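You operate a simulated robot arm through the tools that you are given. There is no shell and no other tool. Be economical: measure what you need, move in short steps, check, and stop when the job is done.

Carry out the task below with a simulated two-armed robot. There is one attempt and no reset: what you move stays moved.

Task
Pick up the grey can from the top of the long table with one hand, pass it to the other hand and put it on the top of the side bench. Set down upright: grey can.

Only the result counts: the job must be done as asked and must still hold three seconds after the hand-in. Knocking over, shifting, dropping, spilling or breaking anything else fails it.

Robot
Two 7-joint arms with two-finger grippers on one trunk, on a base that drives. Base frame: it is fixed to the floor where the robot stands at the start and does not move with it; the origin is under the middle of the robot, x ahead of it, y to its left, z up; the surface under the hand at the start is at about z = 78. Units: cm, degrees, N and s.
The left shoulder is at the start at [7.8, 15.1, 91.3], the right one opposite. With the tool pointing down near the work surface each hand reaches from about 24 to 78 cm from the robot's upright axis, wherever it stands, measured 20 degrees to its own side. Places, roughly: top of the side bench [340, 190, 80]. Payload 2.54 kg a hand.
The tool frame of a hand sits at the grasp point between the pads (the TCP): z along the fingers, y along the line on which they close. The tips reach 3 cm beyond it. The gripper opens to 11.6 cm. The gripper's body begins 9.5 cm behind the TCP.
Orientation is told as [roll, pitch, yaw] about the base's x, y, z axes, in that order, counted from this pose: with the fingers straight down and closing along the base's y, the tool's x points along the base's -x, its y along +y and its z along -z.

Tools
- The arms move only by the tool move_arm. It takes "left_series", "right_series" or both (then of equal length, played together; a hand with none holds still); each is a list of rows, each an object (a shift or turn left out is 0, a gripper value left out holds the last) with "dp": the shift along the tool's x, y, z in cm, a list of three; "rot": the turn, a rotation vector about the tool's x, y, z in degrees, a list of three; "hand": the finger opening in cm, from 0 to 11.6. In form: [{"dp": [x, y, z], "rot": [ax, ay, az], "hand": hand}, ...]. A call has 1 to 20 rows; each row shifts and turns the commanded pose from where the row before left it, along the tool's axes as they then stand. Each row takes 0.2 s and may step no farther than 5 cm and 8.6 degrees from the row before; otherwise, or with a gripper value out of range, the whole call is refused. Where a pose cannot be reached the arm comes as near as it can. A force on the tool above 40 N (or 10 N above the force at the start of the call, whichever is more), or a blocked arm, ends the call early, and 0.2 s more pass. The fingers move at their own pace (about 7.2 cm/s each) and stop on an object; they squeeze with about 41 N. The grip force told is the motor's: it shows also when the fingers shut on nothing. Time passes only in rows, and 0.2 s behind the last, so rows that do not move let the fingers close. The reply holds the time, the measured pose of the TCP, the force on the tool along the base axes, the opening and the grip force, in the units named above and with some noise, with the torque about the TCP (base axes, N m) and any sound that the robot's microphone picked up.
- Cameras (640 x 400 px; columns grow to the right, rows downward): "scene" is now at [16.66, -0.24, 108.68]; the picture's right is [0.05, -1.00, 0.00], its down [-0.23, -0.01, -0.97] and it looks along [0.97, 0.05, -0.23] (base axes); focal length 214 px, centre (320, 200). "left" rides on the left gripper at [6.9, 1.5, -12.2] in its tool frame; the picture's right is [-0.21, 0.98, 0.00], its down [-0.83, -0.18, -0.53] and it looks along [-0.52, -0.11, 0.85] (tool axes); focal length 251 px, centre (320, 200). "right" rides on the right gripper at [6.9, -1.5, -12.2] in its tool frame; the picture's right is [0.21, 0.98, 0.00], its down [-0.83, 0.18, -0.53] and it looks along [-0.52, 0.11, 0.85] (tool axes); focal length 251 px, centre (320, 200). There is no depth. A picture from a camera that has moved, and an enlarged one, comes with that camera's place and axes in the base frame and with its lens. The place of the scene camera against the robot may be out by one fixed shift of up to 2.5 cm in any direction.
- capture(camera): a new picture of that camera. It takes no simulated time.
- slide_trunk(by): slides the trunk up (or, below 0, down) by that many cm; the arms and the scene camera ride with it, the base frame stays. It gives what a move gives, with no picture.
- base_move(legs): drives the robot by 1 to 6 legs, each [ahead, left, turn to the left] in cm, cm and degrees, along the robot's own axes; the way and the turn of a leg run together, so that a leg with both is an arc; at most 150 cm and 180 degrees a leg. The arms and the cameras ride along, it lands a little off, and it stops where it bumps. It gives what a move gives.
- head_to(pan, tilt): turns the head with the scene camera to pan (to the left, within 80 degrees either way) and tilt (down, from -29 to 69), counted from straight ahead of the robot. It gives what a move gives.
- inspect(camera, box): a new picture of the part [left, top, right, bottom] of that camera's present view, enlarged. It takes no simulated time.
- finish_job(): hands the job in; it is judged then, once.

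Go step by step. Nothing tells you exact positions but the pictures and the camera data: compare them with the known pose of the tool, close in by small moves and look again before you grip or let go. The budget is 120 turns and 100 pictures, counting those below and the enlarged ones. Unless the task says otherwise, let go and move clear before handing in, and close with one line.

The tools are called after "Request:" by a JSON object that holds its "fn" and its "kwargs". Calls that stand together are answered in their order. move_arm: Moves the arms, as the interface text tells. Its arguments: {"type":"object","properties":{"left_series":{"type":"array","items":{"type":"object","properties":{"dp":{"type":"array","items":{"type":"number"}},"rot":{"type":"array","items":{"type":"number"}},"hand":{"type":"number"}}}},"right_series":{"type":"array","items":{"type":"object","properties":{"dp":{"type":"array","items":{"type":"number"}},"rot":{"type":"array","items":{"type":"number"}},"hand":{"type":"number"}}}}},"required":[]} The other tools are called the same way: slide_trunk (by) slides the trunk up or down; base_move (legs) drives the base; head_to (pan, tilt) turns the head that bears the scene camera; capture (camera) takes a picture; inspect (camera, box) takes an enlarged picture of a part of a camera's view; finish_job () hands the job in.

At the start:

```text
time_s: 0.0
left_tool_pos: [45.28, 16.36, 110.28]
left_ee_rot: [-0.1, 0.0, 0.0]
left_force: [0.1, -0.2, 0.0]
left_torque: [0.02, 0.0, -0.01]
left_width: 11.58
left_grip_force: 0.1
right_tool_pos: [45.89, -14.4, 105.14]
right_ee_rot: [0.1, -0.1, 0.0]
right_force: [0.5, -1.3, -0.3]
right_torque: [0.0, -0.05, 0.01]
right_width: 11.62
right_grip_force: 0.0
trunk travel left (down, up): [-15.0, 13.9]
robot x, y, heading: [-0.15, -0.11, 0.0]
head pan, tilt: [2.8, 13.3]
```

scene: 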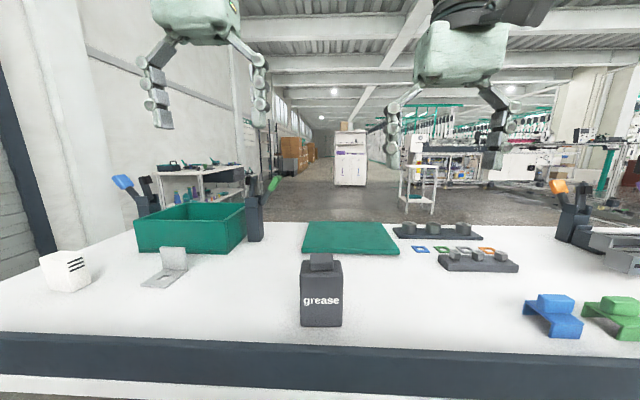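
right: 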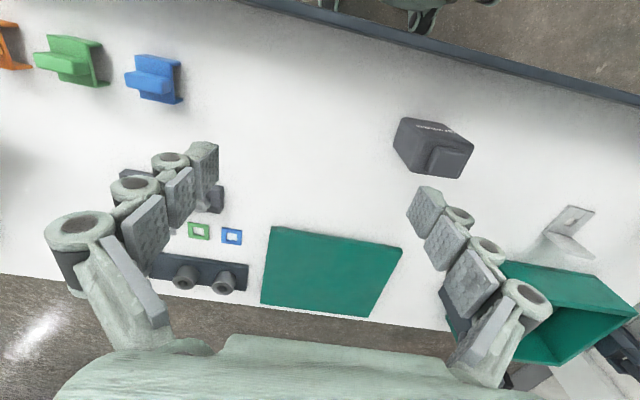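
left: 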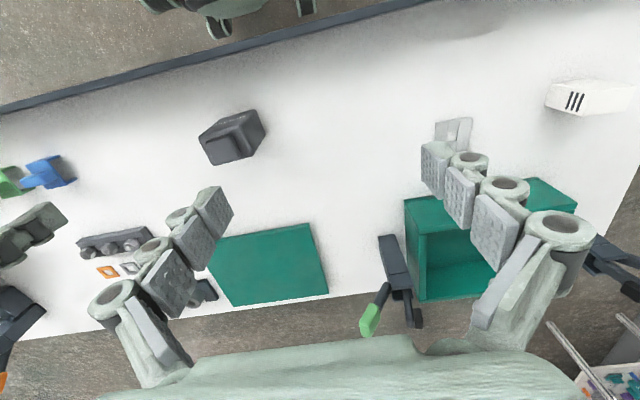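

The grey can ("grease") stands at about x≈50, y≈0 on the table. I'll look closer with all cameras before planning the grasp, and look toward the bench.

Request:
{"fn": "inspect", "kwargs": {"camera": "right", "box": [340, 80, 540, 205]}}

Request:
{"fn": "inspect", "kwargs": {"camera": "left", "box": [140, 70, 340, 195]}}

Request:
{"fn": "inspect", "kwargs": {"camera": "scene", "box": [220, 220, 420, 345]}}

Request:
{"fn": "inspect", "kwargs": {"camera": "scene", "box": [60, 100, 380, 300]}}

```text
3.20 times, centred on (440, 142) of right
camera zoom: at [39.1, -15.92, 117.23], right [-0.21, 0.98, 0.0], down [0.83, 0.18, 0.53], along [0.52, 0.11, -0.85], focal length 805 px, centre (-64, 384)
```

zoom: 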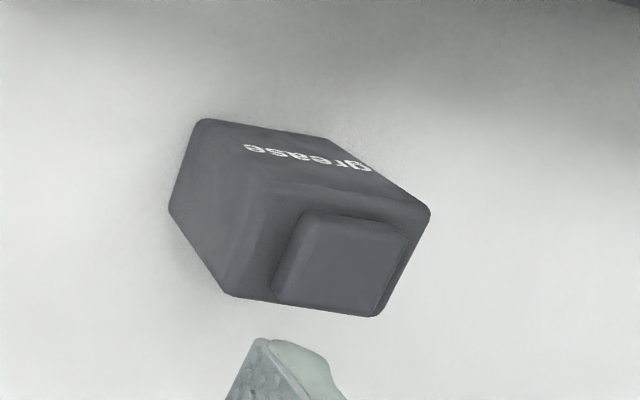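

```text
3.20 times, centred on (240, 132) of left
camera zoom: at [38.53, 17.77, 122.65], right [0.21, 0.98, 0.0], down [0.83, -0.18, 0.53], along [0.52, -0.12, -0.85], focal length 805 px, centre (576, 416)
```

zoom: 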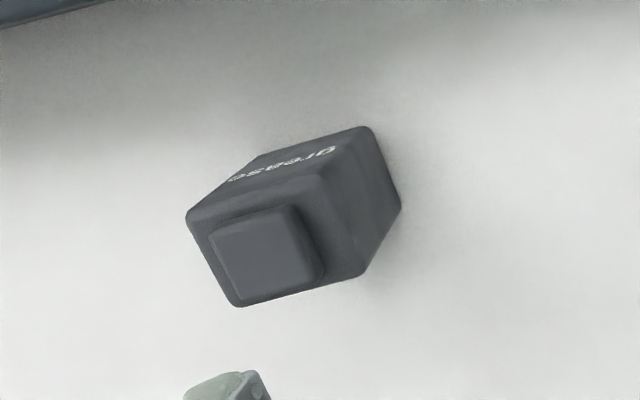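

```text
3.20 times, centred on (320, 282) of scene
camera zoom: at [16.66, -0.24, 108.68], right [0.05, -1.0, 0.0], down [-0.23, -0.01, -0.97], along [0.97, 0.05, -0.23], focal length 686 px, centre (320, -64)
```

zoom: 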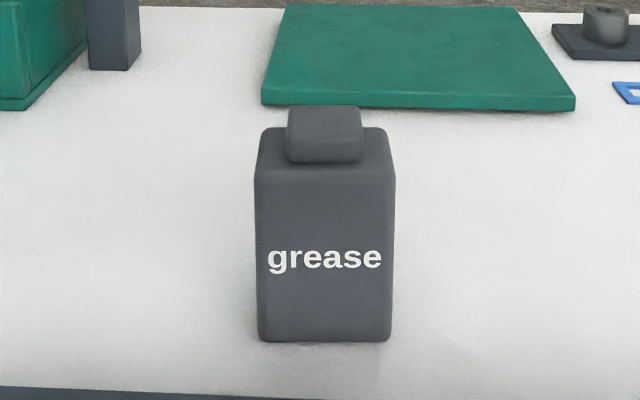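

```text
2.00 times, centred on (220, 200) of scene
camera zoom: at [16.66, -0.24, 108.68], right [0.05, -1.0, 0.0], down [-0.23, -0.01, -0.97], along [0.97, 0.05, -0.23], focal length 429 px, centre (520, 200)
```

zoom: 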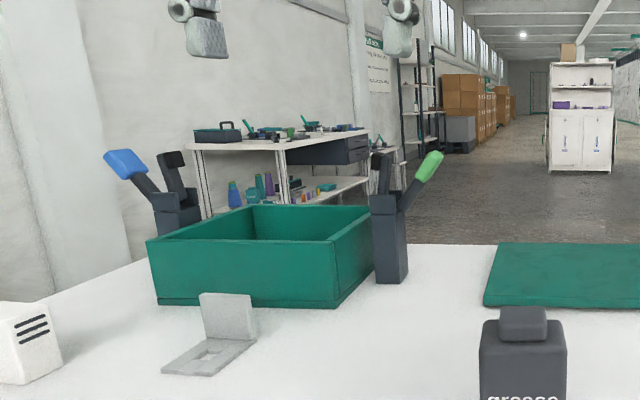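

The can takes up roughly x 45.6–50.7, y −2…5, z 78–88, with a cap up to about 90. The right hand will grip its front and back faces low and near-horizontally from −y. The left will then take it from above by the y faces, so I start by turning the right hand.

Request:
{"fn": "move_arm", "kwargs": {"right_series": [{"dp": [-1.2, -2, 2]}, {"dp": [-1.2, -2, 2]}, {"rot": [0, 0, 8.2]}, {"rot": [0, 0, 8.2]}, {"rot": [0, 0, 8.2]}, {"rot": [0, 0, 8.2]}, {"rot": [0, 0, 8.2]}, {"rot": [0, 0, 8.2]}, {"rot": [0, 0, 8.2]}, {"rot": [0, 0, 8.2]}, {"rot": [0, 0, 8.2]}, {"rot": [0, 0, 8.2]}, {"rot": [0, 0, 8]}, {"dp": [0, 0, 0]}]}}

```text
time_s: 3.0
left_tool_pos: [45.24, 16.31, 110.26]
left_ee_rot: [0.0, 0.0, 0.1]
left_force: [-0.4, 0.8, -1.1]
left_torque: [0.02, 0.05, -0.01]
left_width: 11.6
left_grip_force: 0.1
right_tool_pos: [48.44, -18.45, 101.17]
right_ee_rot: [0.0, 0.1, -90.1]
right_force: [-0.1, -0.3, -0.4]
right_torque: [-0.03, -0.02, 0.01]
right_width: 11.6
right_grip_force: 0.1
trunk travel left (down, up): [-15.0, 13.9]
robot x, y, heading: [0.37, 0.08, -0.1]
head pan, tilt: [2.8, 13.3]
```

The yaw went well. Now I tilt the right hand by 70° about its closing axis.

Request:
{"fn": "move_arm", "kwargs": {"right_series": [{"rot": [0, 7.8, 0]}, {"rot": [0, 7.8, 0]}, {"rot": [0, 7.8, 0]}, {"rot": [0, 7.8, 0]}, {"rot": [0, 7.8, 0]}, {"rot": [0, 7.8, 0]}, {"rot": [0, 7.8, 0]}, {"rot": [0, 7.8, 0]}, {"rot": [0, 7.6, 0]}, {"dp": [0, 0, 0]}]}}

Request:
{"fn": "capture", "kwargs": {"camera": "scene"}}

Request:
{"fn": "capture", "kwargs": {"camera": "right"}}

```text
time_s: 5.2
left_tool_pos: [45.22, 16.37, 110.39]
left_ee_rot: [-0.1, 0.0, 0.0]
left_force: [-0.1, -1.1, -0.9]
left_torque: [0.0, -0.04, -0.01]
left_width: 11.58
left_grip_force: 0.1
right_tool_pos: [48.33, -18.38, 101.02]
right_ee_rot: [0.1, 70.1, -89.9]
right_force: [0.4, 0.3, 0.3]
right_torque: [0.02, 0.02, 0.02]
right_width: 11.61
right_grip_force: 0.0
trunk travel left (down, up): [-15.0, 13.9]
robot x, y, heading: [0.17, 0.2, -0.1]
head pan, tilt: [2.8, 13.3]
```

```text
92 pictures are left
camera scene: at [16.66, -0.25, 108.68], right [0.05, -1.0, 0.0], down [-0.23, -0.01, -0.97], along [0.97, 0.05, -0.23], focal length 214 px, centre (320, 200)
```

scene: 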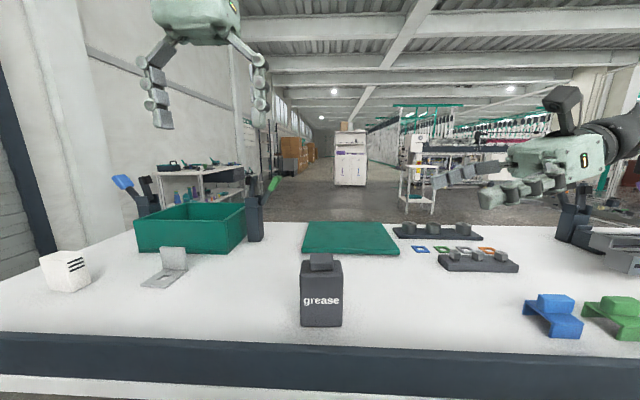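

```text
91 pictures are left
camera right: at [46.86, -27.53, 111.7], right [0.98, 0.07, 0.2], down [0.18, -0.78, -0.59], along [0.12, 0.62, -0.78], focal length 251 px, centre (320, 200)
```

right: 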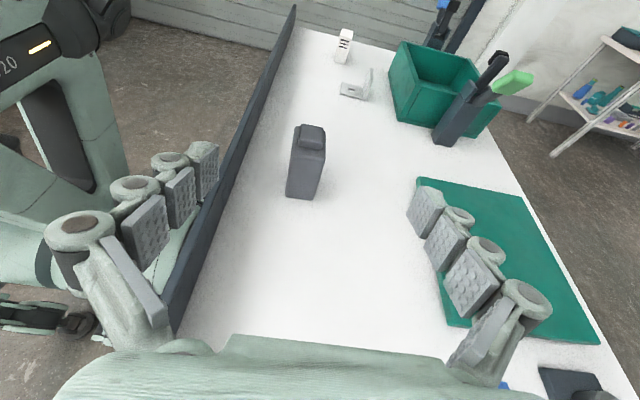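

The pose is reached cleanly. I move in toward the can's −y side and partly down, then check clearances.

Request:
{"fn": "move_arm", "kwargs": {"right_series": [{"dp": [-1.46, 0, 3.3], "hand": 10}, {"dp": [-1.46, 0, 3.3]}, {"dp": [-1.46, 0, 3.3]}, {"dp": [-1.46, 0, 3.3]}, {"dp": [0, 0, 0]}]}}

Request:
{"fn": "capture", "kwargs": {"camera": "scene"}}

Request:
{"fn": "capture", "kwargs": {"camera": "right"}}

```text
time_s: 6.4
left_tool_pos: [45.3, 16.2, 110.44]
left_ee_rot: [-0.1, 0.1, 0.0]
left_force: [0.7, -0.5, 0.0]
left_torque: [0.01, 0.01, -0.01]
left_width: 11.57
left_grip_force: 0.1
right_tool_pos: [48.36, -8.04, 91.05]
right_ee_rot: [0.0, 70.0, -89.9]
right_force: [-0.3, 0.3, -0.2]
right_torque: [0.0, 0.0, -0.01]
right_width: 10.0
right_grip_force: 0.0
trunk travel left (down, up): [-15.0, 13.9]
robot x, y, heading: [-0.08, -0.1, 0.1]
head pan, tilt: [2.8, 13.3]
```

```text
90 pictures are left
camera scene: at [16.66, -0.25, 108.68], right [0.05, -1.0, 0.0], down [-0.23, -0.01, -0.97], along [0.97, 0.05, -0.23], focal length 214 px, centre (320, 200)
```

scene: 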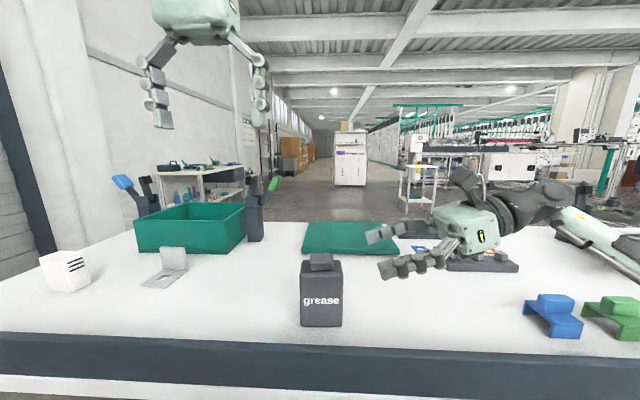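

```text
89 pictures are left
camera right: at [46.87, -17.15, 101.65], right [0.98, 0.07, 0.2], down [0.18, -0.78, -0.59], along [0.12, 0.62, -0.78], focal length 251 px, centre (320, 200)
```

right: 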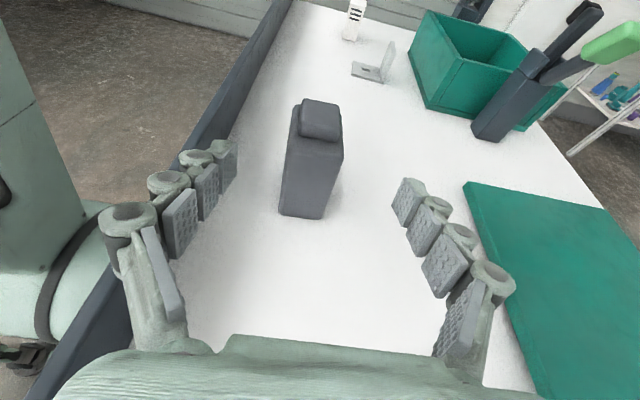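

The forearm sweeps out to the right, so I look there to check its clearance from the objects.

Request:
{"fn": "head_to", "kwargs": {"pan": -45, "tilt": 25}}

Request:
{"fn": "capture", "kwargs": {"camera": "scene"}}

```text
time_s: 7.6
left_tool_pos: [45.18, 16.33, 110.28]
left_ee_rot: [-0.2, 0.0, 0.0]
left_force: [-0.3, 0.4, -0.5]
left_torque: [0.01, -0.03, 0.0]
left_width: 11.61
left_grip_force: 0.0
right_tool_pos: [48.37, -8.0, 91.08]
right_ee_rot: [0.1, 70.0, -90.0]
right_force: [-0.1, 0.1, 0.3]
right_torque: [-0.01, 0.02, -0.03]
right_width: 10.01
right_grip_force: 0.0
trunk travel left (down, up): [-15.0, 13.9]
robot x, y, heading: [0.02, 0.32, 0.1]
head pan, tilt: [-45.0, 25.0]
```

```text
88 pictures are left
camera scene: at [13.86, -7.21, 106.77], right [-0.71, -0.71, 0.0], down [-0.3, 0.3, -0.91], along [0.64, -0.64, -0.42], focal length 214 px, centre (320, 200)
```

scene: 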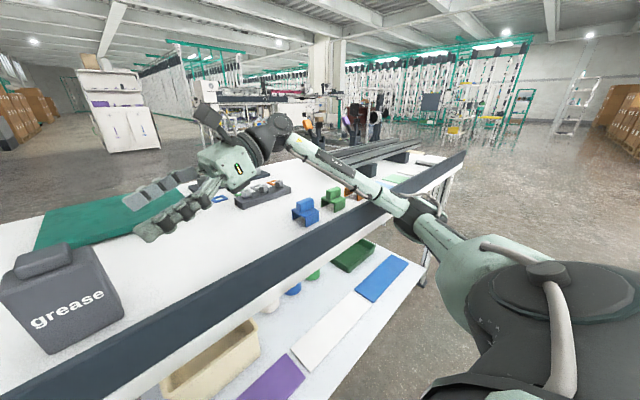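

The elbow hangs low near the table edge, so I raise the trunk first to keep the forearm well above the table while the hand goes down.

Request:
{"fn": "slide_trunk", "kwargs": {"by": 12}}

Request:
{"fn": "move_arm", "kwargs": {"right_series": [{"dp": [-3.0, 0, 1.1]}, {"dp": [-3.0, 0, 1.1]}, {"dp": [-3.0, 0, 1.1]}, {"dp": [-3.0, 0, 1.1]}, {"dp": [0, 0, 0]}]}}

Request:
{"fn": "capture", "kwargs": {"camera": "scene"}}

```text
time_s: 9.1
left_tool_pos: [45.37, 16.39, 122.3]
left_ee_rot: [-0.1, 0.1, 0.0]
left_force: [-0.2, -0.6, 0.5]
left_torque: [-0.01, 0.02, 0.0]
left_width: 11.63
left_grip_force: 0.1
right_tool_pos: [48.42, -8.05, 103.0]
right_ee_rot: [0.0, 70.0, -90.0]
right_force: [0.1, 0.2, 0.4]
right_torque: [-0.04, 0.0, 0.0]
right_width: 10.02
right_grip_force: 0.0
trunk travel left (down, up): [-27.0, 1.9]
robot x, y, heading: [-0.02, 0.01, -0.1]
head pan, tilt: [-45.0, 25.0]
```

```text
time_s: 10.3
left_tool_pos: [45.3, 16.41, 122.38]
left_ee_rot: [-0.1, 0.0, 0.1]
left_force: [-0.8, -0.4, 0.1]
left_torque: [-0.04, 0.01, -0.01]
left_width: 11.58
left_grip_force: 0.0
right_tool_pos: [48.31, -7.93, 90.28]
right_ee_rot: [0.0, 70.1, -89.9]
right_force: [0.8, 0.3, -0.9]
right_torque: [-0.03, -0.02, 0.01]
right_width: 10.01
right_grip_force: 0.0
trunk travel left (down, up): [-27.0, 1.9]
robot x, y, heading: [-0.33, -0.06, -0.1]
head pan, tilt: [-45.0, 25.0]
```

```text
87 pictures are left
camera scene: at [13.85, -7.21, 118.77], right [-0.71, -0.71, 0.0], down [-0.3, 0.3, -0.91], along [0.64, -0.64, -0.42], focal length 214 px, centre (320, 200)
```

scene: 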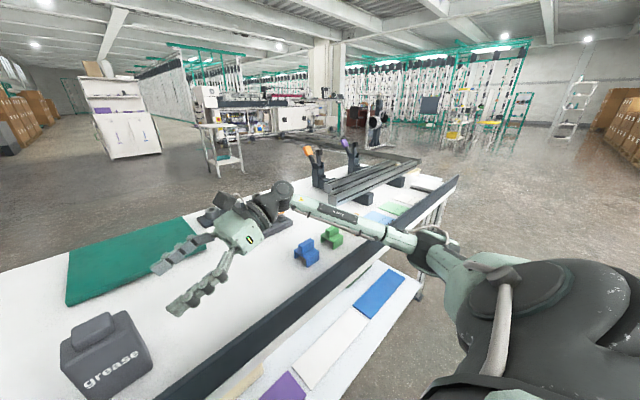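

Clear of everything. I lower to grasp height and look with the wrist camera.

Request:
{"fn": "move_arm", "kwargs": {"right_series": [{"dp": [-2.76, 0.1, 1.0]}, {"dp": [-2.76, 0.1, 1.0]}, {"dp": [-2.76, 0, 1.0]}, {"dp": [0, 0, 0]}]}}

Request:
{"fn": "capture", "kwargs": {"camera": "right"}}

Request:
{"fn": "capture", "kwargs": {"camera": "scene"}}

```text
time_s: 11.3
left_tool_pos: [45.27, 16.22, 122.36]
left_ee_rot: [-0.1, 0.0, 0.0]
left_force: [0.7, -0.2, 0.0]
left_torque: [0.0, 0.02, -0.01]
left_width: 11.62
left_grip_force: 0.1
right_tool_pos: [48.52, -7.98, 81.48]
right_ee_rot: [0.1, 70.1, -90.0]
right_force: [0.8, 0.7, 0.5]
right_torque: [-0.01, 0.0, -0.01]
right_width: 10.03
right_grip_force: 0.1
trunk travel left (down, up): [-27.0, 1.9]
robot x, y, heading: [0.15, 0.2, 0.0]
head pan, tilt: [-45.0, 25.0]
```

```text
86 pictures are left
camera right: at [47.0, -17.1, 92.03], right [0.98, 0.07, 0.2], down [0.18, -0.78, -0.59], along [0.12, 0.62, -0.78], focal length 251 px, centre (320, 200)
```

right: 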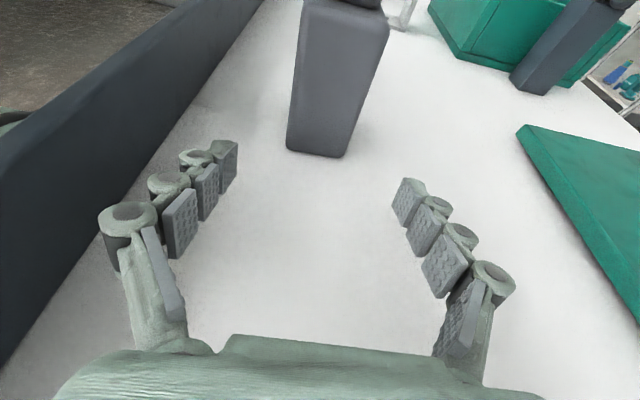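

```text
85 pictures are left
camera scene: at [13.85, -7.21, 118.77], right [-0.71, -0.71, 0.0], down [-0.3, 0.3, -0.91], along [0.64, -0.64, -0.42], focal length 214 px, centre (320, 200)
```

scene: 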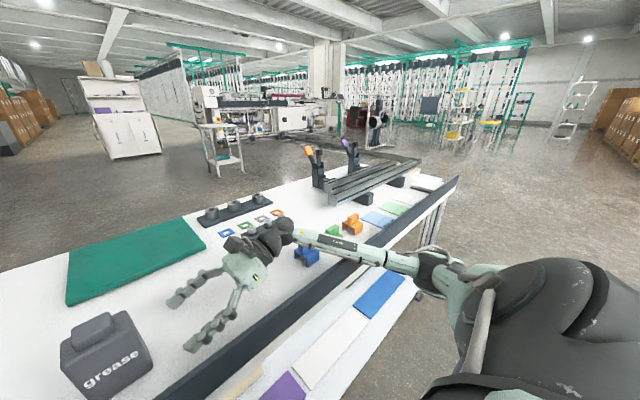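

The can is centred between the fingers at x≈48.5, and turned about +5°. I match that yaw and advance so the pads sit beside the can.

Request:
{"fn": "move_arm", "kwargs": {"right_series": [{"rot": [4.7, 0, -1.7]}, {"dp": [0.79, 0.15, 2.16]}, {"dp": [0.79, 0.15, 2.16]}, {"dp": [0.79, 0.15, 2.16]}, {"dp": [0.79, 0.15, 2.16]}, {"dp": [0, 0, 0]}]}}

Request:
{"fn": "capture", "kwargs": {"camera": "right"}}

Request:
{"fn": "head_to", "kwargs": {"pan": 2, "tilt": 40}}

Request:
{"fn": "capture", "kwargs": {"camera": "scene"}}

```text
time_s: 12.7
left_tool_pos: [43.41, 15.9, 123.38]
left_ee_rot: [-0.2, -1.2, -0.4]
left_force: [0.4, 0.7, -0.7]
left_torque: [0.03, 0.0, 0.03]
left_width: 11.61
left_grip_force: 0.1
right_tool_pos: [48.06, -0.46, 83.28]
right_ee_rot: [6.4, 68.8, -80.8]
right_force: [-0.3, 0.0, 0.8]
right_torque: [0.01, -0.03, -0.02]
right_width: 10.02
right_grip_force: 0.0
trunk travel left (down, up): [-27.0, 1.9]
robot x, y, heading: [-0.05, -0.1, -0.2]
head pan, tilt: [-45.0, 25.0]
```

```text
84 pictures are left
camera right: at [46.72, -9.45, 93.8], right [0.96, 0.13, 0.24], down [0.25, -0.78, -0.57], along [0.11, 0.61, -0.78], focal length 251 px, centre (320, 200)
```

right: 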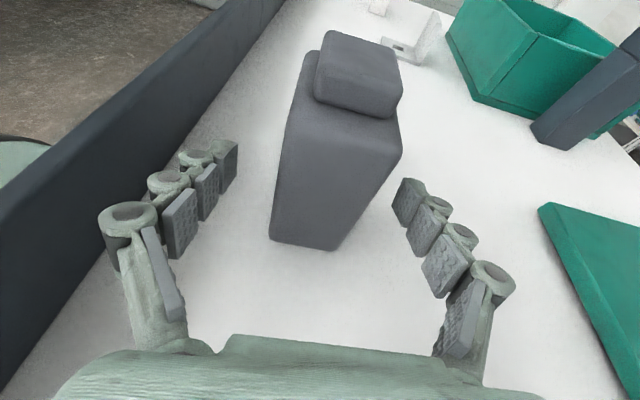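

```text
time_s: 13.8
left_tool_pos: [43.46, 16.13, 123.25]
left_ee_rot: [-0.1, -1.1, -0.4]
left_force: [1.0, -0.9, 1.1]
left_torque: [0.0, -0.01, -0.02]
left_width: 11.59
left_grip_force: 0.0
right_tool_pos: [48.05, -0.32, 83.14]
right_ee_rot: [6.7, 69.0, -80.5]
right_force: [-0.7, -0.5, 0.1]
right_torque: [0.05, -0.01, -0.04]
right_width: 10.0
right_grip_force: 0.1
trunk travel left (down, up): [-27.0, 1.9]
robot x, y, heading: [-0.13, -0.39, -0.5]
head pan, tilt: [2.0, 40.0]
```

```text
83 pictures are left
camera scene: at [14.09, -0.45, 116.77], right [0.03, -1.0, 0.0], down [-0.63, -0.02, -0.78], along [0.78, 0.02, -0.63], focal length 214 px, centre (320, 200)
```

scene: 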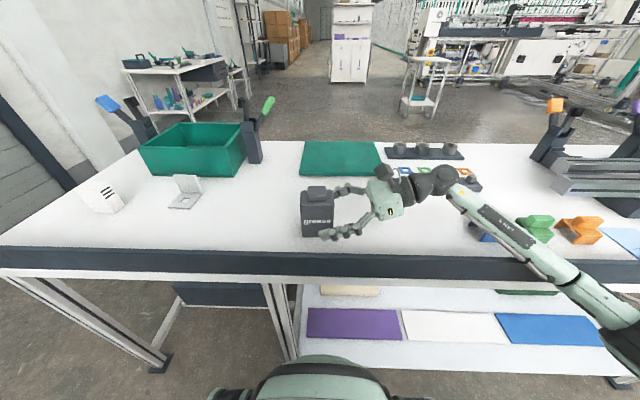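

Something is off: the whole robot appears pitched by about 1° and the right hand fell short, so the right forearm may be touching the table edge. I'll look there before moving.

Request:
{"fn": "inspect", "kwargs": {"camera": "scene", "box": [400, 160, 640, 400]}}

Request:
{"fn": "head_to", "kwargs": {"pan": -60, "tilt": 40}}

Request:
{"fn": "capture", "kwargs": {"camera": "scene"}}

```text
1.67 times, centred on (520, 280) of scene
camera zoom: at [14.09, -0.45, 116.77], right [0.03, -1.0, 0.0], down [-0.63, -0.02, -0.78], along [0.78, 0.02, -0.63], focal length 358 px, centre (-13, 67)
```

zoom: 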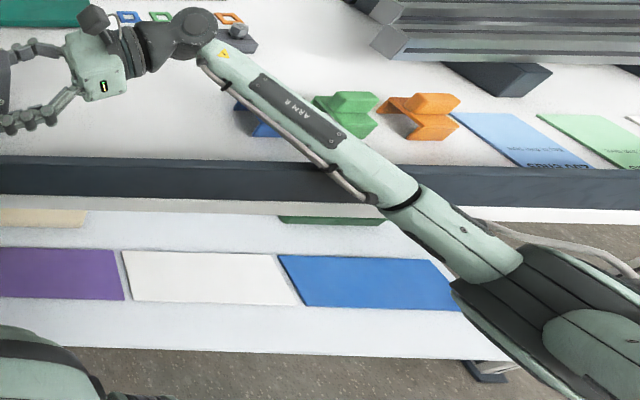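

```text
time_s: 15.1
left_tool_pos: [43.46, 16.18, 123.34]
left_ee_rot: [-0.2, -1.1, -0.5]
left_force: [0.2, 0.1, 1.3]
left_torque: [0.0, -0.04, 0.01]
left_width: 11.61
left_grip_force: 0.0
right_tool_pos: [48.09, -0.24, 83.13]
right_ee_rot: [6.7, 68.9, -80.3]
right_force: [-1.1, -0.4, 1.1]
right_torque: [0.02, 0.01, -0.01]
right_width: 10.02
right_grip_force: 0.1
trunk travel left (down, up): [-27.0, 1.9]
robot x, y, heading: [-0.2, -0.0, -0.4]
head pan, tilt: [-60.0, 40.0]
```

```text
81 pictures are left
camera scene: at [9.81, -8.02, 116.69], right [-0.87, -0.5, -0.02], down [-0.3, 0.56, -0.77], along [0.39, -0.67, -0.63], focal length 214 px, centre (320, 200)
```

scene: 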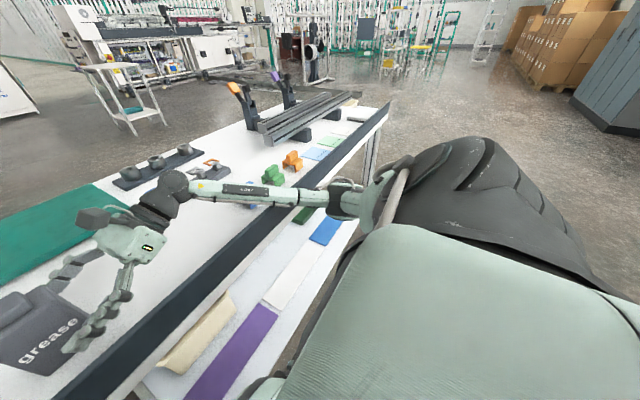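

The right forearm is lying on the table's front edge. I back the hand straight out, then use a steeper approach that keeps the arm high.

Request:
{"fn": "move_arm", "kwargs": {"right_series": [{"dp": [-0.79, -0.15, -2.16]}, {"dp": [-0.79, -0.15, -2.16]}, {"dp": [-0.79, -0.15, -2.16]}, {"dp": [-0.79, -0.15, -2.16]}, {"dp": [2.8, 0, -1.0]}, {"dp": [2.8, 0, -1.0]}, {"dp": [2.8, 0, -1]}, {"dp": [0, 0, 0]}]}}

Request:
{"fn": "capture", "kwargs": {"camera": "right"}}

Request:
{"fn": "head_to", "kwargs": {"pan": -10, "tilt": 35}}

Request:
{"fn": "capture", "kwargs": {"camera": "scene"}}

```text
time_s: 16.9
left_tool_pos: [45.33, 16.3, 122.34]
left_ee_rot: [-0.1, 0.0, 0.0]
left_force: [0.4, 0.1, 1.0]
left_torque: [0.04, 0.0, -0.02]
left_width: 11.57
left_grip_force: 0.0
right_tool_pos: [48.62, -7.95, 90.35]
right_ee_rot: [0.0, 70.0, -85.3]
right_force: [0.2, -0.8, 0.2]
right_torque: [0.01, -0.01, 0.0]
right_width: 10.02
right_grip_force: 0.0
trunk travel left (down, up): [-27.0, 1.9]
robot x, y, heading: [-0.44, -0.21, -0.1]
head pan, tilt: [-60.0, 40.0]
```

```text
80 pictures are left
camera right: at [47.89, -17.2, 101.04], right [0.97, 0.16, 0.2], down [0.25, -0.77, -0.59], along [0.06, 0.62, -0.78], focal length 251 px, centre (320, 200)
```

right: 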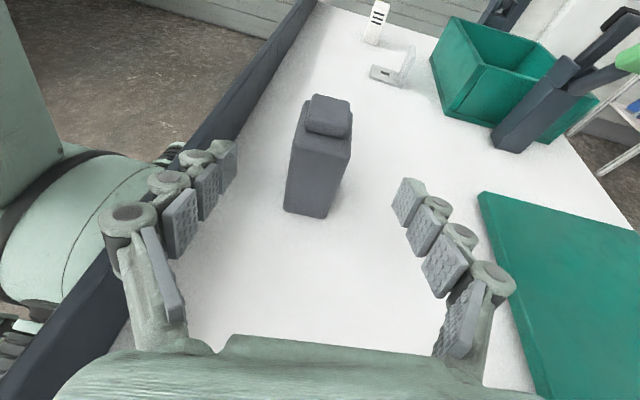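

```text
time_s: 18.1
left_tool_pos: [45.2, 16.22, 122.47]
left_ee_rot: [-0.1, 0.0, -0.1]
left_force: [-0.2, 0.4, -0.6]
left_torque: [-0.03, 0.01, 0.01]
left_width: 11.6
left_grip_force: 0.1
right_tool_pos: [48.55, -7.92, 90.49]
right_ee_rot: [0.0, 70.0, -85.0]
right_force: [0.7, -0.5, 0.6]
right_torque: [0.0, 0.0, 0.03]
right_width: 10.0
right_grip_force: 0.1
trunk travel left (down, up): [-27.0, 1.9]
robot x, y, heading: [0.04, -0.13, -0.2]
head pan, tilt: [-10.0, 35.0]
```

```text
79 pictures are left
camera scene: at [16.01, -2.24, 117.19], right [-0.17, -0.98, 0.0], down [-0.56, 0.1, -0.82], along [0.81, -0.14, -0.57], focal length 214 px, centre (320, 200)
```

scene: 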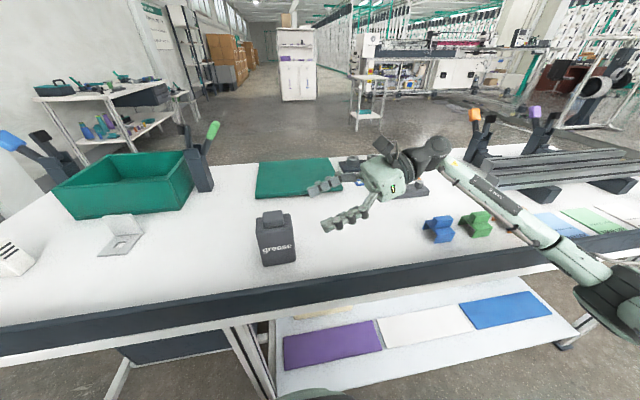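

Everything is back to normal and nothing was disturbed. New plan: 45° tilt with the wrist camera on the outer side, so I lift, untilt, and turn the hand the other way round.

Request:
{"fn": "move_arm", "kwargs": {"right_series": [{"dp": [4.4, 0, -1.6]}, {"dp": [4.4, 0, -1.6]}, {"dp": [4.4, 0, -1.6]}, {"rot": [0, -7.8, 0]}, {"rot": [0, -7.8, 0]}, {"rot": [0, -7.8, 0]}, {"rot": [0, -7.8, 0]}, {"rot": [0, -7.8, 0]}, {"rot": [0, -7.8, 0]}, {"rot": [0, -7.8, 0]}, {"rot": [0, -7.8, 0]}, {"rot": [0, -7.6, 0]}, {"dp": [0, 0, 0]}]}}

Request:
{"fn": "move_arm", "kwargs": {"right_series": [{"dp": [0, 0, 0], "rot": [0, 0, -8.5]}, {"rot": [0, 0, -8.5]}, {"rot": [0, 0, -8.5]}, {"rot": [0, 0, -8.5]}, {"rot": [0, 0, -8.5]}, {"rot": [0, 0, -8.5]}, {"rot": [0, 0, -8.5]}, {"rot": [0, 0, -8.5]}, {"rot": [0, 0, -8.5]}, {"rot": [0, 0, -8.5]}, {"rot": [0, 0, -8.5]}, {"rot": [0, 0, -8.5]}, {"rot": [0, 0, -8.5]}, {"rot": [0, 0, -8.5]}, {"rot": [0, 0, -8.5]}, {"rot": [0, 0, -8.5]}, {"rot": [0, 0, -8.5]}, {"rot": [0, 0, -8.5]}, {"rot": [0, 0, -8.5]}, {"rot": [0, 0, -8.5]}]}}

```text
time_s: 20.9
left_tool_pos: [45.22, 16.36, 122.34]
left_ee_rot: [-0.1, 0.1, 0.0]
left_force: [-0.4, -0.1, -0.3]
left_torque: [0.02, -0.02, -0.02]
left_width: 11.62
left_grip_force: 0.0
right_tool_pos: [48.49, -8.16, 104.52]
right_ee_rot: [0.0, 0.0, -85.1]
right_force: [0.5, 0.2, -0.3]
right_torque: [0.03, 0.01, 0.02]
right_width: 10.01
right_grip_force: 0.0
trunk travel left (down, up): [-27.0, 1.9]
robot x, y, heading: [-0.11, -0.02, -0.1]
head pan, tilt: [-10.0, 35.0]
```

```text
time_s: 25.1
left_tool_pos: [45.22, 16.33, 122.33]
left_ee_rot: [-0.1, 0.0, 0.1]
left_force: [-0.1, 0.0, -0.4]
left_torque: [-0.02, -0.01, 0.01]
left_width: 11.61
left_grip_force: 0.2
right_tool_pos: [40.06, -4.14, 102.28]
right_ee_rot: [-0.1, -0.1, 84.8]
right_force: [0.5, 0.2, -0.6]
right_torque: [-0.01, 0.0, 0.01]
right_width: 10.03
right_grip_force: 0.0
right hand out of reach, approached as far as the arm can: row 18, 19, 20
trunk travel left (down, up): [-27.0, 1.9]
robot x, y, heading: [-0.07, 0.29, -0.1]
head pan, tilt: [-10.0, 35.0]
```

The arm can't turn that far, so I'll let the base do it. With the robot facing about +45°, the hand points toward +y naturally, so I relax the wrist, back off, shift right and turn left.

Request:
{"fn": "move_arm", "kwargs": {"right_series": [{"rot": [0, 0, 8.5]}, {"rot": [0, 0, 8.5]}, {"rot": [0, 0, 8.5]}, {"rot": [0, 0, 8.5]}, {"dp": [0, 0, 0]}]}}

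Request:
{"fn": "base_move", "kwargs": {"legs": [[-6, 0, 0], [0, -32, 0], [0, 0, 45]]}}

Request:
{"fn": "head_to", "kwargs": {"pan": 0, "tilt": 30}}

Request:
{"fn": "capture", "kwargs": {"camera": "scene"}}

```text
time_s: 26.3
left_tool_pos: [45.27, 16.37, 122.37]
left_ee_rot: [0.0, 0.0, 0.0]
left_force: [0.0, -0.3, 0.3]
left_torque: [-0.03, 0.01, 0.01]
left_width: 11.61
left_grip_force: 0.0
right_tool_pos: [40.17, -4.28, 102.27]
right_ee_rot: [0.0, 0.0, 50.9]
right_force: [-0.2, 0.2, 0.0]
right_torque: [0.0, -0.02, 0.02]
right_width: 9.99
right_grip_force: 0.2
trunk travel left (down, up): [-27.0, 1.9]
robot x, y, heading: [-0.02, 0.05, -0.0]
head pan, tilt: [-10.0, 35.0]
```

```text
time_s: 32.6
left_tool_pos: [14.69, 11.63, 122.25]
left_ee_rot: [-0.1, 0.0, 44.6]
left_force: [0.0, 0.4, -0.5]
left_torque: [0.01, 0.0, 0.04]
left_width: 11.6
left_grip_force: 0.1
right_tool_pos: [25.32, -6.65, 102.23]
right_ee_rot: [0.0, 0.0, 95.6]
right_force: [-0.1, 0.2, -0.7]
right_torque: [-0.01, -0.03, 0.0]
right_width: 10.01
right_grip_force: 0.1
trunk travel left (down, up): [-27.0, 1.9]
robot x, y, heading: [-6.48, -31.88, 44.7]
head pan, tilt: [-10.0, 35.0]
```

```text
time_s: 33.4
left_tool_pos: [14.58, 11.53, 122.45]
left_ee_rot: [0.0, 0.0, 44.6]
left_force: [0.1, 0.3, 0.3]
left_torque: [0.01, -0.06, 0.0]
left_width: 11.6
left_grip_force: 0.0
right_tool_pos: [25.37, -6.63, 102.29]
right_ee_rot: [0.0, -0.1, 95.7]
right_force: [0.0, -0.2, -0.2]
right_torque: [-0.04, 0.03, -0.01]
right_width: 10.0
right_grip_force: 0.2
trunk travel left (down, up): [-27.0, 1.9]
robot x, y, heading: [-6.13, -31.86, 44.7]
head pan, tilt: [0.0, 30.0]
```

```text
78 pictures are left
camera scene: at [5.76, -21.49, 117.97], right [0.7, -0.71, 0.0], down [-0.36, -0.35, -0.87], along [0.62, 0.61, -0.5], focal length 214 px, centre (320, 200)
```

scene: 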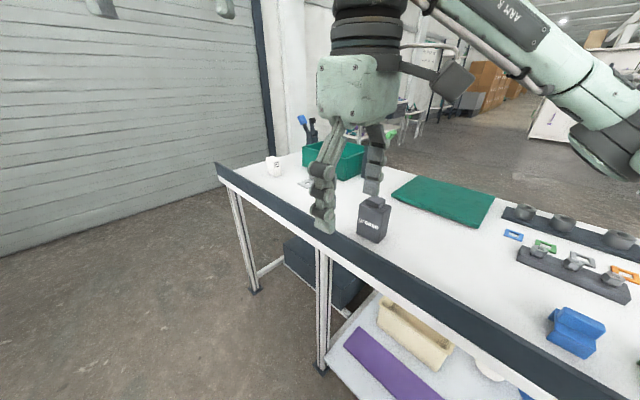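

The view is good and the right arm has room. I move the hand to the can's −y side at height, then tilt it 45°.

Request:
{"fn": "move_arm", "kwargs": {"right_series": [{"dp": [2, -4.45, 0]}, {"dp": [2, -4.45, 0]}, {"dp": [2, -4.45, 0]}, {"dp": [2, -4.45, 0]}, {"dp": [2, -4.45, 0]}, {"rot": [0, -7.5, 0]}, {"rot": [0, -7.5, 0]}, {"rot": [0, -7.5, 0]}, {"rot": [0, -7.5, 0]}, {"rot": [0, -7.5, 0]}, {"rot": [0, -7.5, 0]}, {"dp": [0, 0, 0]}]}}

Request:
{"fn": "capture", "kwargs": {"camera": "scene"}}

Request:
{"fn": "capture", "kwargs": {"camera": "right"}}

```text
time_s: 36.0
left_tool_pos: [14.73, 11.57, 122.32]
left_ee_rot: [0.0, 0.1, 44.6]
left_force: [0.1, 0.1, 0.2]
left_torque: [-0.05, -0.03, -0.01]
left_width: 11.6
left_grip_force: 0.0
right_tool_pos: [42.52, -10.42, 103.01]
right_ee_rot: [1.0, -42.9, 94.1]
right_force: [0.5, 0.0, -0.1]
right_torque: [0.01, 0.0, -0.02]
right_width: 9.98
right_grip_force: 0.1
right hand out of reach, approached as far as the arm can: row 5, 9, 11
trunk travel left (down, up): [-27.0, 1.9]
robot x, y, heading: [-6.04, -31.58, 44.7]
head pan, tilt: [0.0, 30.0]
```

```text
77 pictures are left
camera scene: at [5.77, -21.42, 117.96], right [0.7, -0.71, 0.0], down [-0.36, -0.35, -0.87], along [0.62, 0.61, -0.5], focal length 214 px, centre (320, 200)
```

scene: 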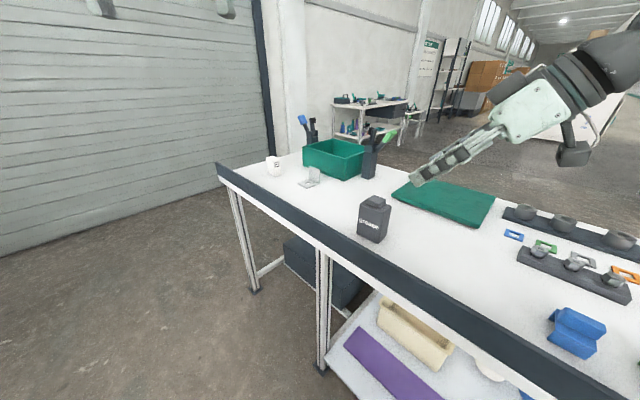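

```text
76 pictures are left
camera right: at [45.25, -23.56, 107.24], right [-0.96, -0.24, -0.13], down [-0.19, 0.23, 0.96], along [-0.2, 0.94, -0.26], focal length 251 px, centre (320, 200)
```

right: 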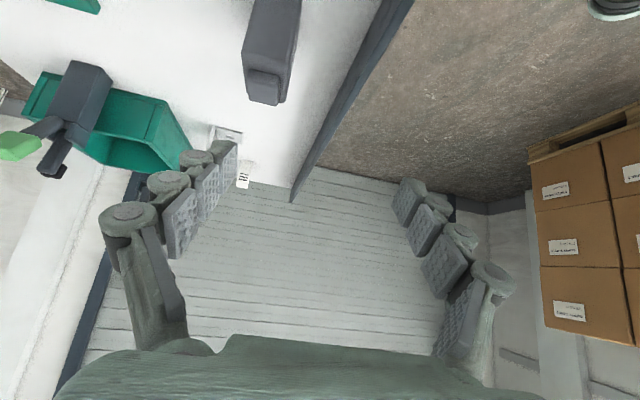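

The arm is near its limit here, so I turn the robot 20° further left and shift it right and back. The hand direction should then be more natural.

Request:
{"fn": "base_move", "kwargs": {"legs": [[0, 0, 20], [-8.2, -6, 0]]}}

```text
time_s: 38.3
left_tool_pos: [0.33, 6.02, 122.42]
left_ee_rot: [-0.1, -0.1, 64.9]
left_force: [0.4, -0.3, -0.1]
left_torque: [0.03, 0.0, 0.01]
left_width: 11.62
left_grip_force: 0.0
right_tool_pos: [34.1, -4.92, 103.12]
right_ee_rot: [1.1, -42.9, 114.3]
right_force: [0.1, -0.2, 0.1]
right_torque: [0.04, -0.01, 0.03]
right_width: 9.99
right_grip_force: 0.0
trunk travel left (down, up): [-27.0, 1.9]
robot x, y, heading: [-4.09, -41.69, 64.9]
head pan, tilt: [0.0, 30.0]
```

Now I correct the yaw back to 95° and bring the hand down in front of the can's −y face.

Request:
{"fn": "move_arm", "kwargs": {"right_series": [{"rot": [4.4, 0, 4.7]}, {"rot": [4.4, 0, 4.7]}, {"rot": [4.4, 0, 4.7]}, {"dp": [2.9, -3.5, 0.06]}, {"dp": [2.9, -3.5, 0.06]}, {"dp": [2.9, -3.5, 0.06]}, {"dp": [2.9, -3.5, 0.06]}, {"dp": [0, 0, 0]}]}}

Request:
{"fn": "capture", "kwargs": {"camera": "scene"}}

Request:
{"fn": "capture", "kwargs": {"camera": "right"}}

```text
time_s: 40.1
left_tool_pos: [0.31, 6.22, 122.43]
left_ee_rot: [-0.2, 0.0, 65.0]
left_force: [-0.2, 0.5, 1.0]
left_torque: [-0.02, -0.02, 0.02]
left_width: 11.61
left_grip_force: 0.0
right_tool_pos: [44.08, -9.51, 97.62]
right_ee_rot: [0.9, -42.6, 95.0]
right_force: [0.0, 0.3, 1.0]
right_torque: [-0.01, -0.02, 0.04]
right_width: 10.0
right_grip_force: 0.1
right hand out of reach, approached as far as the arm can: row 6, 7
trunk travel left (down, up): [-27.0, 1.9]
robot x, y, heading: [-3.99, -41.9, 65.0]
head pan, tilt: [0.0, 30.0]
```

```text
75 pictures are left
camera scene: at [3.16, -28.15, 117.98], right [0.91, -0.42, 0.0], down [-0.21, -0.45, -0.87], along [0.37, 0.78, -0.5], focal length 214 px, centre (320, 200)
```

scene: 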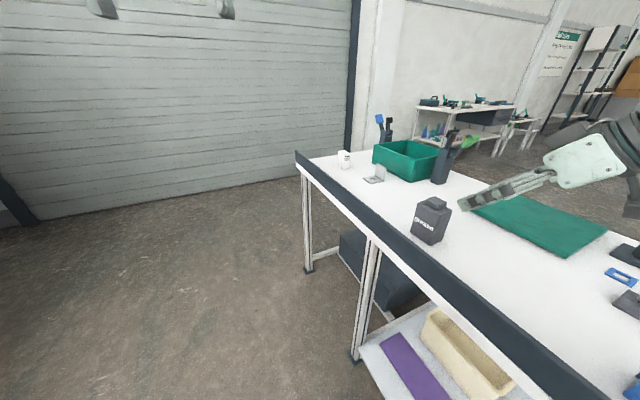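

```text
74 pictures are left
camera right: at [47.03, -22.69, 101.8], right [-0.96, -0.25, -0.13], down [-0.19, 0.23, 0.95], along [-0.21, 0.94, -0.27], focal length 251 px, centre (320, 200)
```

right: 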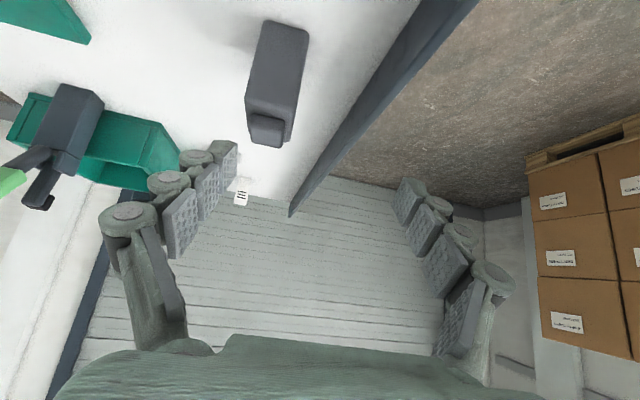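

The right arm can't reach this way either, so I go back to the first stance. The right hand will use the reachable side with only 45° tilt, keeping the forearm high, and the left will later take the can from the front. First I undo the tilt and yaw.

Request:
{"fn": "move_arm", "kwargs": {"right_series": [{"dp": [-2, 2, -3]}, {"rot": [0, 8.5, 0]}, {"rot": [0, 8.5, 0]}, {"rot": [0, 8.5, 0]}, {"rot": [0, 8.5, 0]}, {"rot": [0, 8.5, 0]}, {"rot": [0, 0, 8.2]}, {"rot": [0, 0, 8.2]}, {"rot": [0, 0, 8.2]}, {"rot": [0, 0, 8.2]}, {"rot": [0, 0, 8.2]}, {"rot": [0, 0, 8.2]}, {"rot": [0, 0, 8.2]}, {"rot": [0, 0, 8.2]}, {"rot": [0, 0, 8.2]}, {"rot": [0, 0, 8.2]}, {"rot": [0, 0, 8.2]}, {"rot": [0, 0, 8.2]}, {"rot": [0, 0, 8.2]}, {"rot": [0, 0, 8.2]}]}}

Request:
{"fn": "base_move", "kwargs": {"legs": [[0, 0, -65], [4, 42, 0]]}}

Request:
{"fn": "capture", "kwargs": {"camera": "scene"}}

```text
time_s: 44.3
left_tool_pos: [0.27, 6.14, 122.43]
left_ee_rot: [-0.2, -0.1, 65.0]
left_force: [-0.6, 0.6, -0.2]
left_torque: [-0.02, -0.02, 0.0]
left_width: 11.59
left_grip_force: 0.1
right_tool_pos: [42.19, -10.33, 101.09]
right_ee_rot: [-0.1, 0.7, -19.3]
right_force: [-0.1, 0.0, 0.4]
right_torque: [-0.01, 0.02, -0.02]
right_width: 9.99
right_grip_force: 0.1
trunk travel left (down, up): [-27.0, 1.9]
robot x, y, heading: [-4.06, -41.57, 65.0]
head pan, tilt: [0.0, 30.0]
```

```text
time_s: 51.9
left_tool_pos: [45.69, 16.4, 122.3]
left_ee_rot: [-0.1, -0.1, -0.5]
left_force: [0.3, 0.0, -0.1]
left_torque: [0.0, 0.03, 0.02]
left_width: 11.6
left_grip_force: 0.0
right_tool_pos: [48.08, -28.45, 101.12]
right_ee_rot: [-0.2, 0.7, -84.5]
right_force: [0.1, -0.2, 0.2]
right_torque: [-0.03, -0.02, 0.0]
right_width: 10.01
right_grip_force: 0.2
trunk travel left (down, up): [-27.0, 1.9]
robot x, y, heading: [0.25, 0.53, -0.5]
head pan, tilt: [0.0, 30.0]
```

```text
73 pictures are left
camera scene: at [16.64, -0.3, 117.97], right [-0.01, -1.0, 0.0], down [-0.5, 0.0, -0.87], along [0.87, -0.01, -0.5], focal length 214 px, centre (320, 200)
```

scene: 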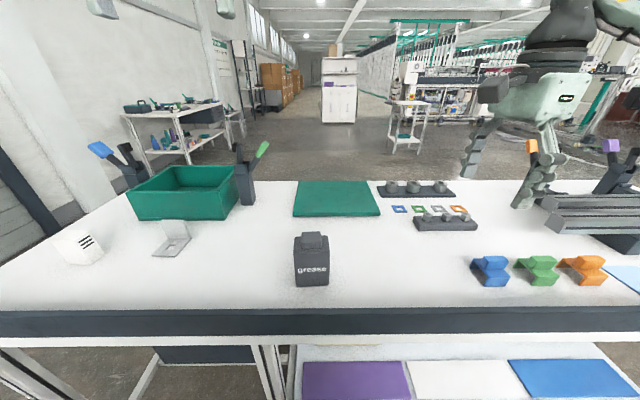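

Back in the first stance with yaw −84.5°. I bring the hand in and tilt it 45°.

Request:
{"fn": "move_arm", "kwargs": {"right_series": [{"dp": [4.1, 0.5, 0]}, {"dp": [4.1, 0.5, 0]}, {"dp": [4.1, 0.5, 0]}, {"dp": [4.1, 0.5, 0]}, {"rot": [0, 7.4, 0]}, {"rot": [0, 7.4, 0]}, {"rot": [0, 7.4, 0]}, {"rot": [0, 7.4, 0]}, {"rot": [0, 7.4, 0]}, {"rot": [0, 7.4, 0]}, {"dp": [0, 0, 0]}]}}

Request:
{"fn": "capture", "kwargs": {"camera": "right"}}

```text
time_s: 54.3
left_tool_pos: [45.67, 16.35, 122.51]
left_ee_rot: [-0.2, 0.0, -0.4]
left_force: [0.7, 0.1, -0.2]
left_torque: [0.03, -0.02, 0.02]
left_width: 11.59
left_grip_force: 0.0
right_tool_pos: [48.49, -11.96, 101.3]
right_ee_rot: [-0.3, 45.2, -84.6]
right_force: [0.1, -0.3, 0.1]
right_torque: [0.04, -0.01, -0.03]
right_width: 10.01
right_grip_force: 0.1
trunk travel left (down, up): [-27.0, 1.9]
robot x, y, heading: [-0.13, 0.28, -0.5]
head pan, tilt: [0.0, 30.0]
```

```text
72 pictures are left
camera right: at [47.45, -15.84, 114.77], right [0.96, 0.24, 0.15], down [0.27, -0.94, -0.21], along [0.09, 0.24, -0.97], focal length 251 px, centre (320, 200)
```

right: 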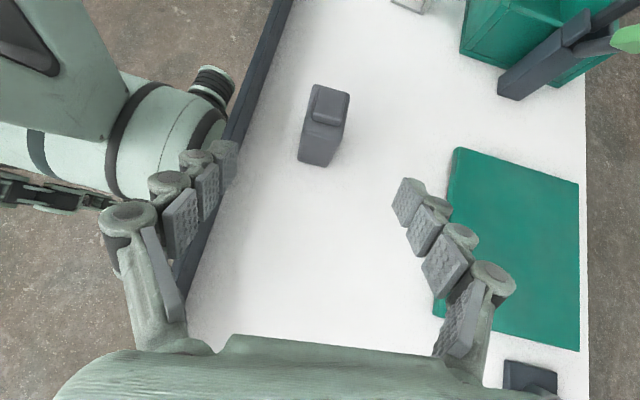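

Request:
{"fn": "move_arm", "kwargs": {"right_series": [{"dp": [-1.63, 0.37, 3.7]}, {"dp": [-1.63, 0.37, 3.7]}, {"dp": [-1.63, 0.37, 3.7]}, {"dp": [0, 0, 0]}]}}

Request:
{"fn": "capture", "kwargs": {"camera": "right"}}

Request:
{"fn": "head_to", "kwargs": {"pan": -30, "tilt": 35}}

Request:
{"fn": "capture", "kwargs": {"camera": "scene"}}

```text
time_s: 55.3
left_tool_pos: [45.67, 16.42, 122.48]
left_ee_rot: [-0.1, 0.0, -0.6]
left_force: [-0.4, 0.1, 0.1]
left_torque: [0.0, 0.02, 0.02]
left_width: 11.59
left_grip_force: 0.1
right_tool_pos: [49.04, -7.47, 89.91]
right_ee_rot: [-0.2, 45.0, -84.6]
right_force: [0.1, 0.3, 0.3]
right_torque: [-0.02, 0.0, 0.03]
right_width: 10.01
right_grip_force: 0.1
trunk travel left (down, up): [-27.0, 1.9]
robot x, y, heading: [0.33, 0.51, -0.6]
head pan, tilt: [0.0, 30.0]
```

```text
71 pictures are left
camera right: at [48.03, -11.41, 103.43], right [0.96, 0.24, 0.15], down [0.27, -0.94, -0.21], along [0.09, 0.24, -0.97], focal length 251 px, centre (320, 200)
```

right: 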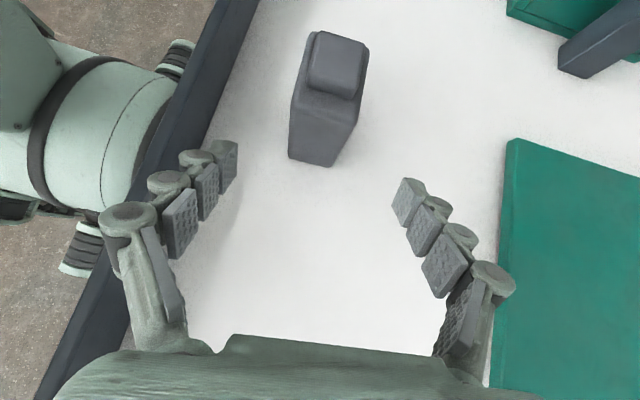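

```text
time_s: 56.2
left_tool_pos: [45.76, 16.47, 122.38]
left_ee_rot: [0.0, 0.0, -0.5]
left_force: [1.0, -0.3, 0.2]
left_torque: [-0.01, 0.01, 0.0]
left_width: 11.62
left_grip_force: 0.1
right_tool_pos: [49.05, -7.54, 89.92]
right_ee_rot: [-0.2, 45.1, -84.7]
right_force: [0.1, 0.0, -0.1]
right_torque: [-0.01, 0.01, 0.04]
right_width: 10.0
right_grip_force: 0.0
trunk travel left (down, up): [-27.0, 1.9]
robot x, y, heading: [0.56, 0.2, -0.3]
head pan, tilt: [-30.0, 35.0]
```

```text
70 pictures are left
camera scene: at [15.19, -4.69, 117.2], right [-0.51, -0.86, 0.0], down [-0.49, 0.29, -0.82], along [0.71, -0.42, -0.57], focal length 214 px, centre (320, 200)
```

scene: 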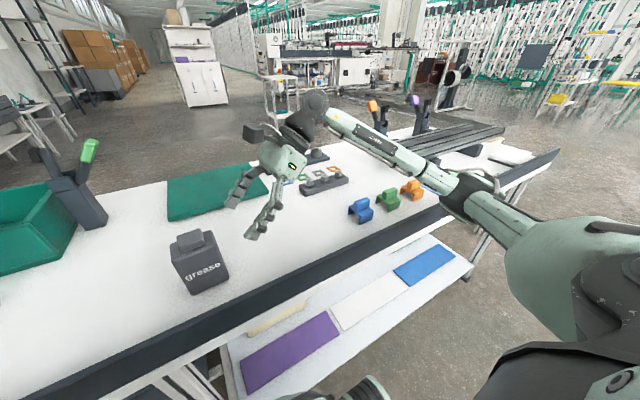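

The can is centred on the approach line. I go in along the tool axis in steps, watching the left pose for any sign of contact.

Request:
{"fn": "move_arm", "kwargs": {"right_series": [{"dp": [0, 0, 2.7]}, {"dp": [0, 0, 2.7]}, {"dp": [0, 0, 2.6]}, {"dp": [0, 0, 0]}]}}

Request:
{"fn": "capture", "kwargs": {"camera": "right"}}

Request:
{"fn": "capture", "kwargs": {"camera": "scene"}}

```text
time_s: 57.2
left_tool_pos: [45.71, 16.43, 122.38]
left_ee_rot: [-0.1, 0.0, -0.5]
left_force: [0.6, -0.6, -0.1]
left_torque: [0.01, -0.01, -0.03]
left_width: 11.58
left_grip_force: 0.1
right_tool_pos: [48.42, -1.92, 84.29]
right_ee_rot: [-0.2, 45.1, -84.8]
right_force: [0.1, 0.1, -0.1]
right_torque: [-0.02, 0.0, -0.01]
right_width: 10.0
right_grip_force: 0.1
trunk travel left (down, up): [-27.0, 1.9]
robot x, y, heading: [0.54, 0.42, -0.4]
head pan, tilt: [-30.0, 35.0]
```

```text
69 pictures are left
camera right: at [47.5, -5.74, 97.78], right [0.96, 0.24, 0.15], down [0.27, -0.94, -0.21], along [0.09, 0.24, -0.97], focal length 251 px, centre (320, 200)
```

right: 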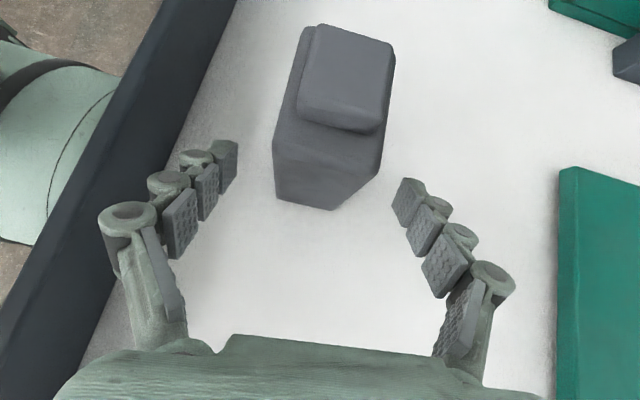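

```text
68 pictures are left
camera scene: at [15.18, -4.71, 117.2], right [-0.51, -0.86, 0.0], down [-0.49, 0.29, -0.82], along [0.71, -0.42, -0.57], focal length 214 px, centre (320, 200)
```

scene: 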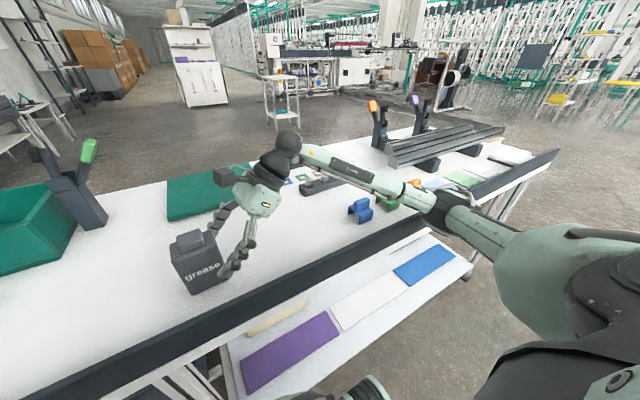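

No contact so far. I go the last 4 cm to grasp height, then close.

Request:
{"fn": "move_arm", "kwargs": {"right_series": [{"dp": [0, 0, 2]}, {"dp": [0, 0, 2]}, {"dp": [0, 0, 0]}]}}

Request:
{"fn": "capture", "kwargs": {"camera": "right"}}

```text
time_s: 58.0
left_tool_pos: [45.72, 16.49, 122.28]
left_ee_rot: [-0.1, 0.0, -0.5]
left_force: [-0.4, 0.4, -0.4]
left_torque: [-0.03, -0.01, 0.0]
left_width: 11.62
left_grip_force: 0.0
right_tool_pos: [48.27, 0.93, 81.58]
right_ee_rot: [-0.2, 45.0, -84.7]
right_force: [0.1, 0.1, -0.3]
right_torque: [-0.02, -0.02, 0.01]
right_width: 10.01
right_grip_force: 0.0
trunk travel left (down, up): [-27.0, 1.9]
robot x, y, heading: [-0.07, 0.24, -0.5]
head pan, tilt: [-30.0, 35.0]
```

```text
67 pictures are left
camera right: at [47.2, -2.9, 94.93], right [0.96, 0.24, 0.15], down [0.27, -0.94, -0.21], along [0.09, 0.24, -0.97], focal length 251 px, centre (320, 200)
```

right: 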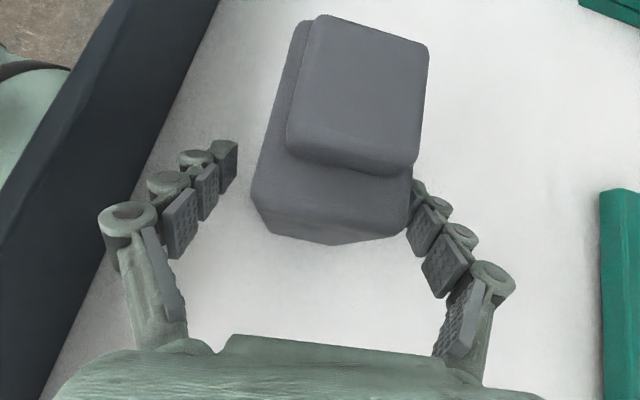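

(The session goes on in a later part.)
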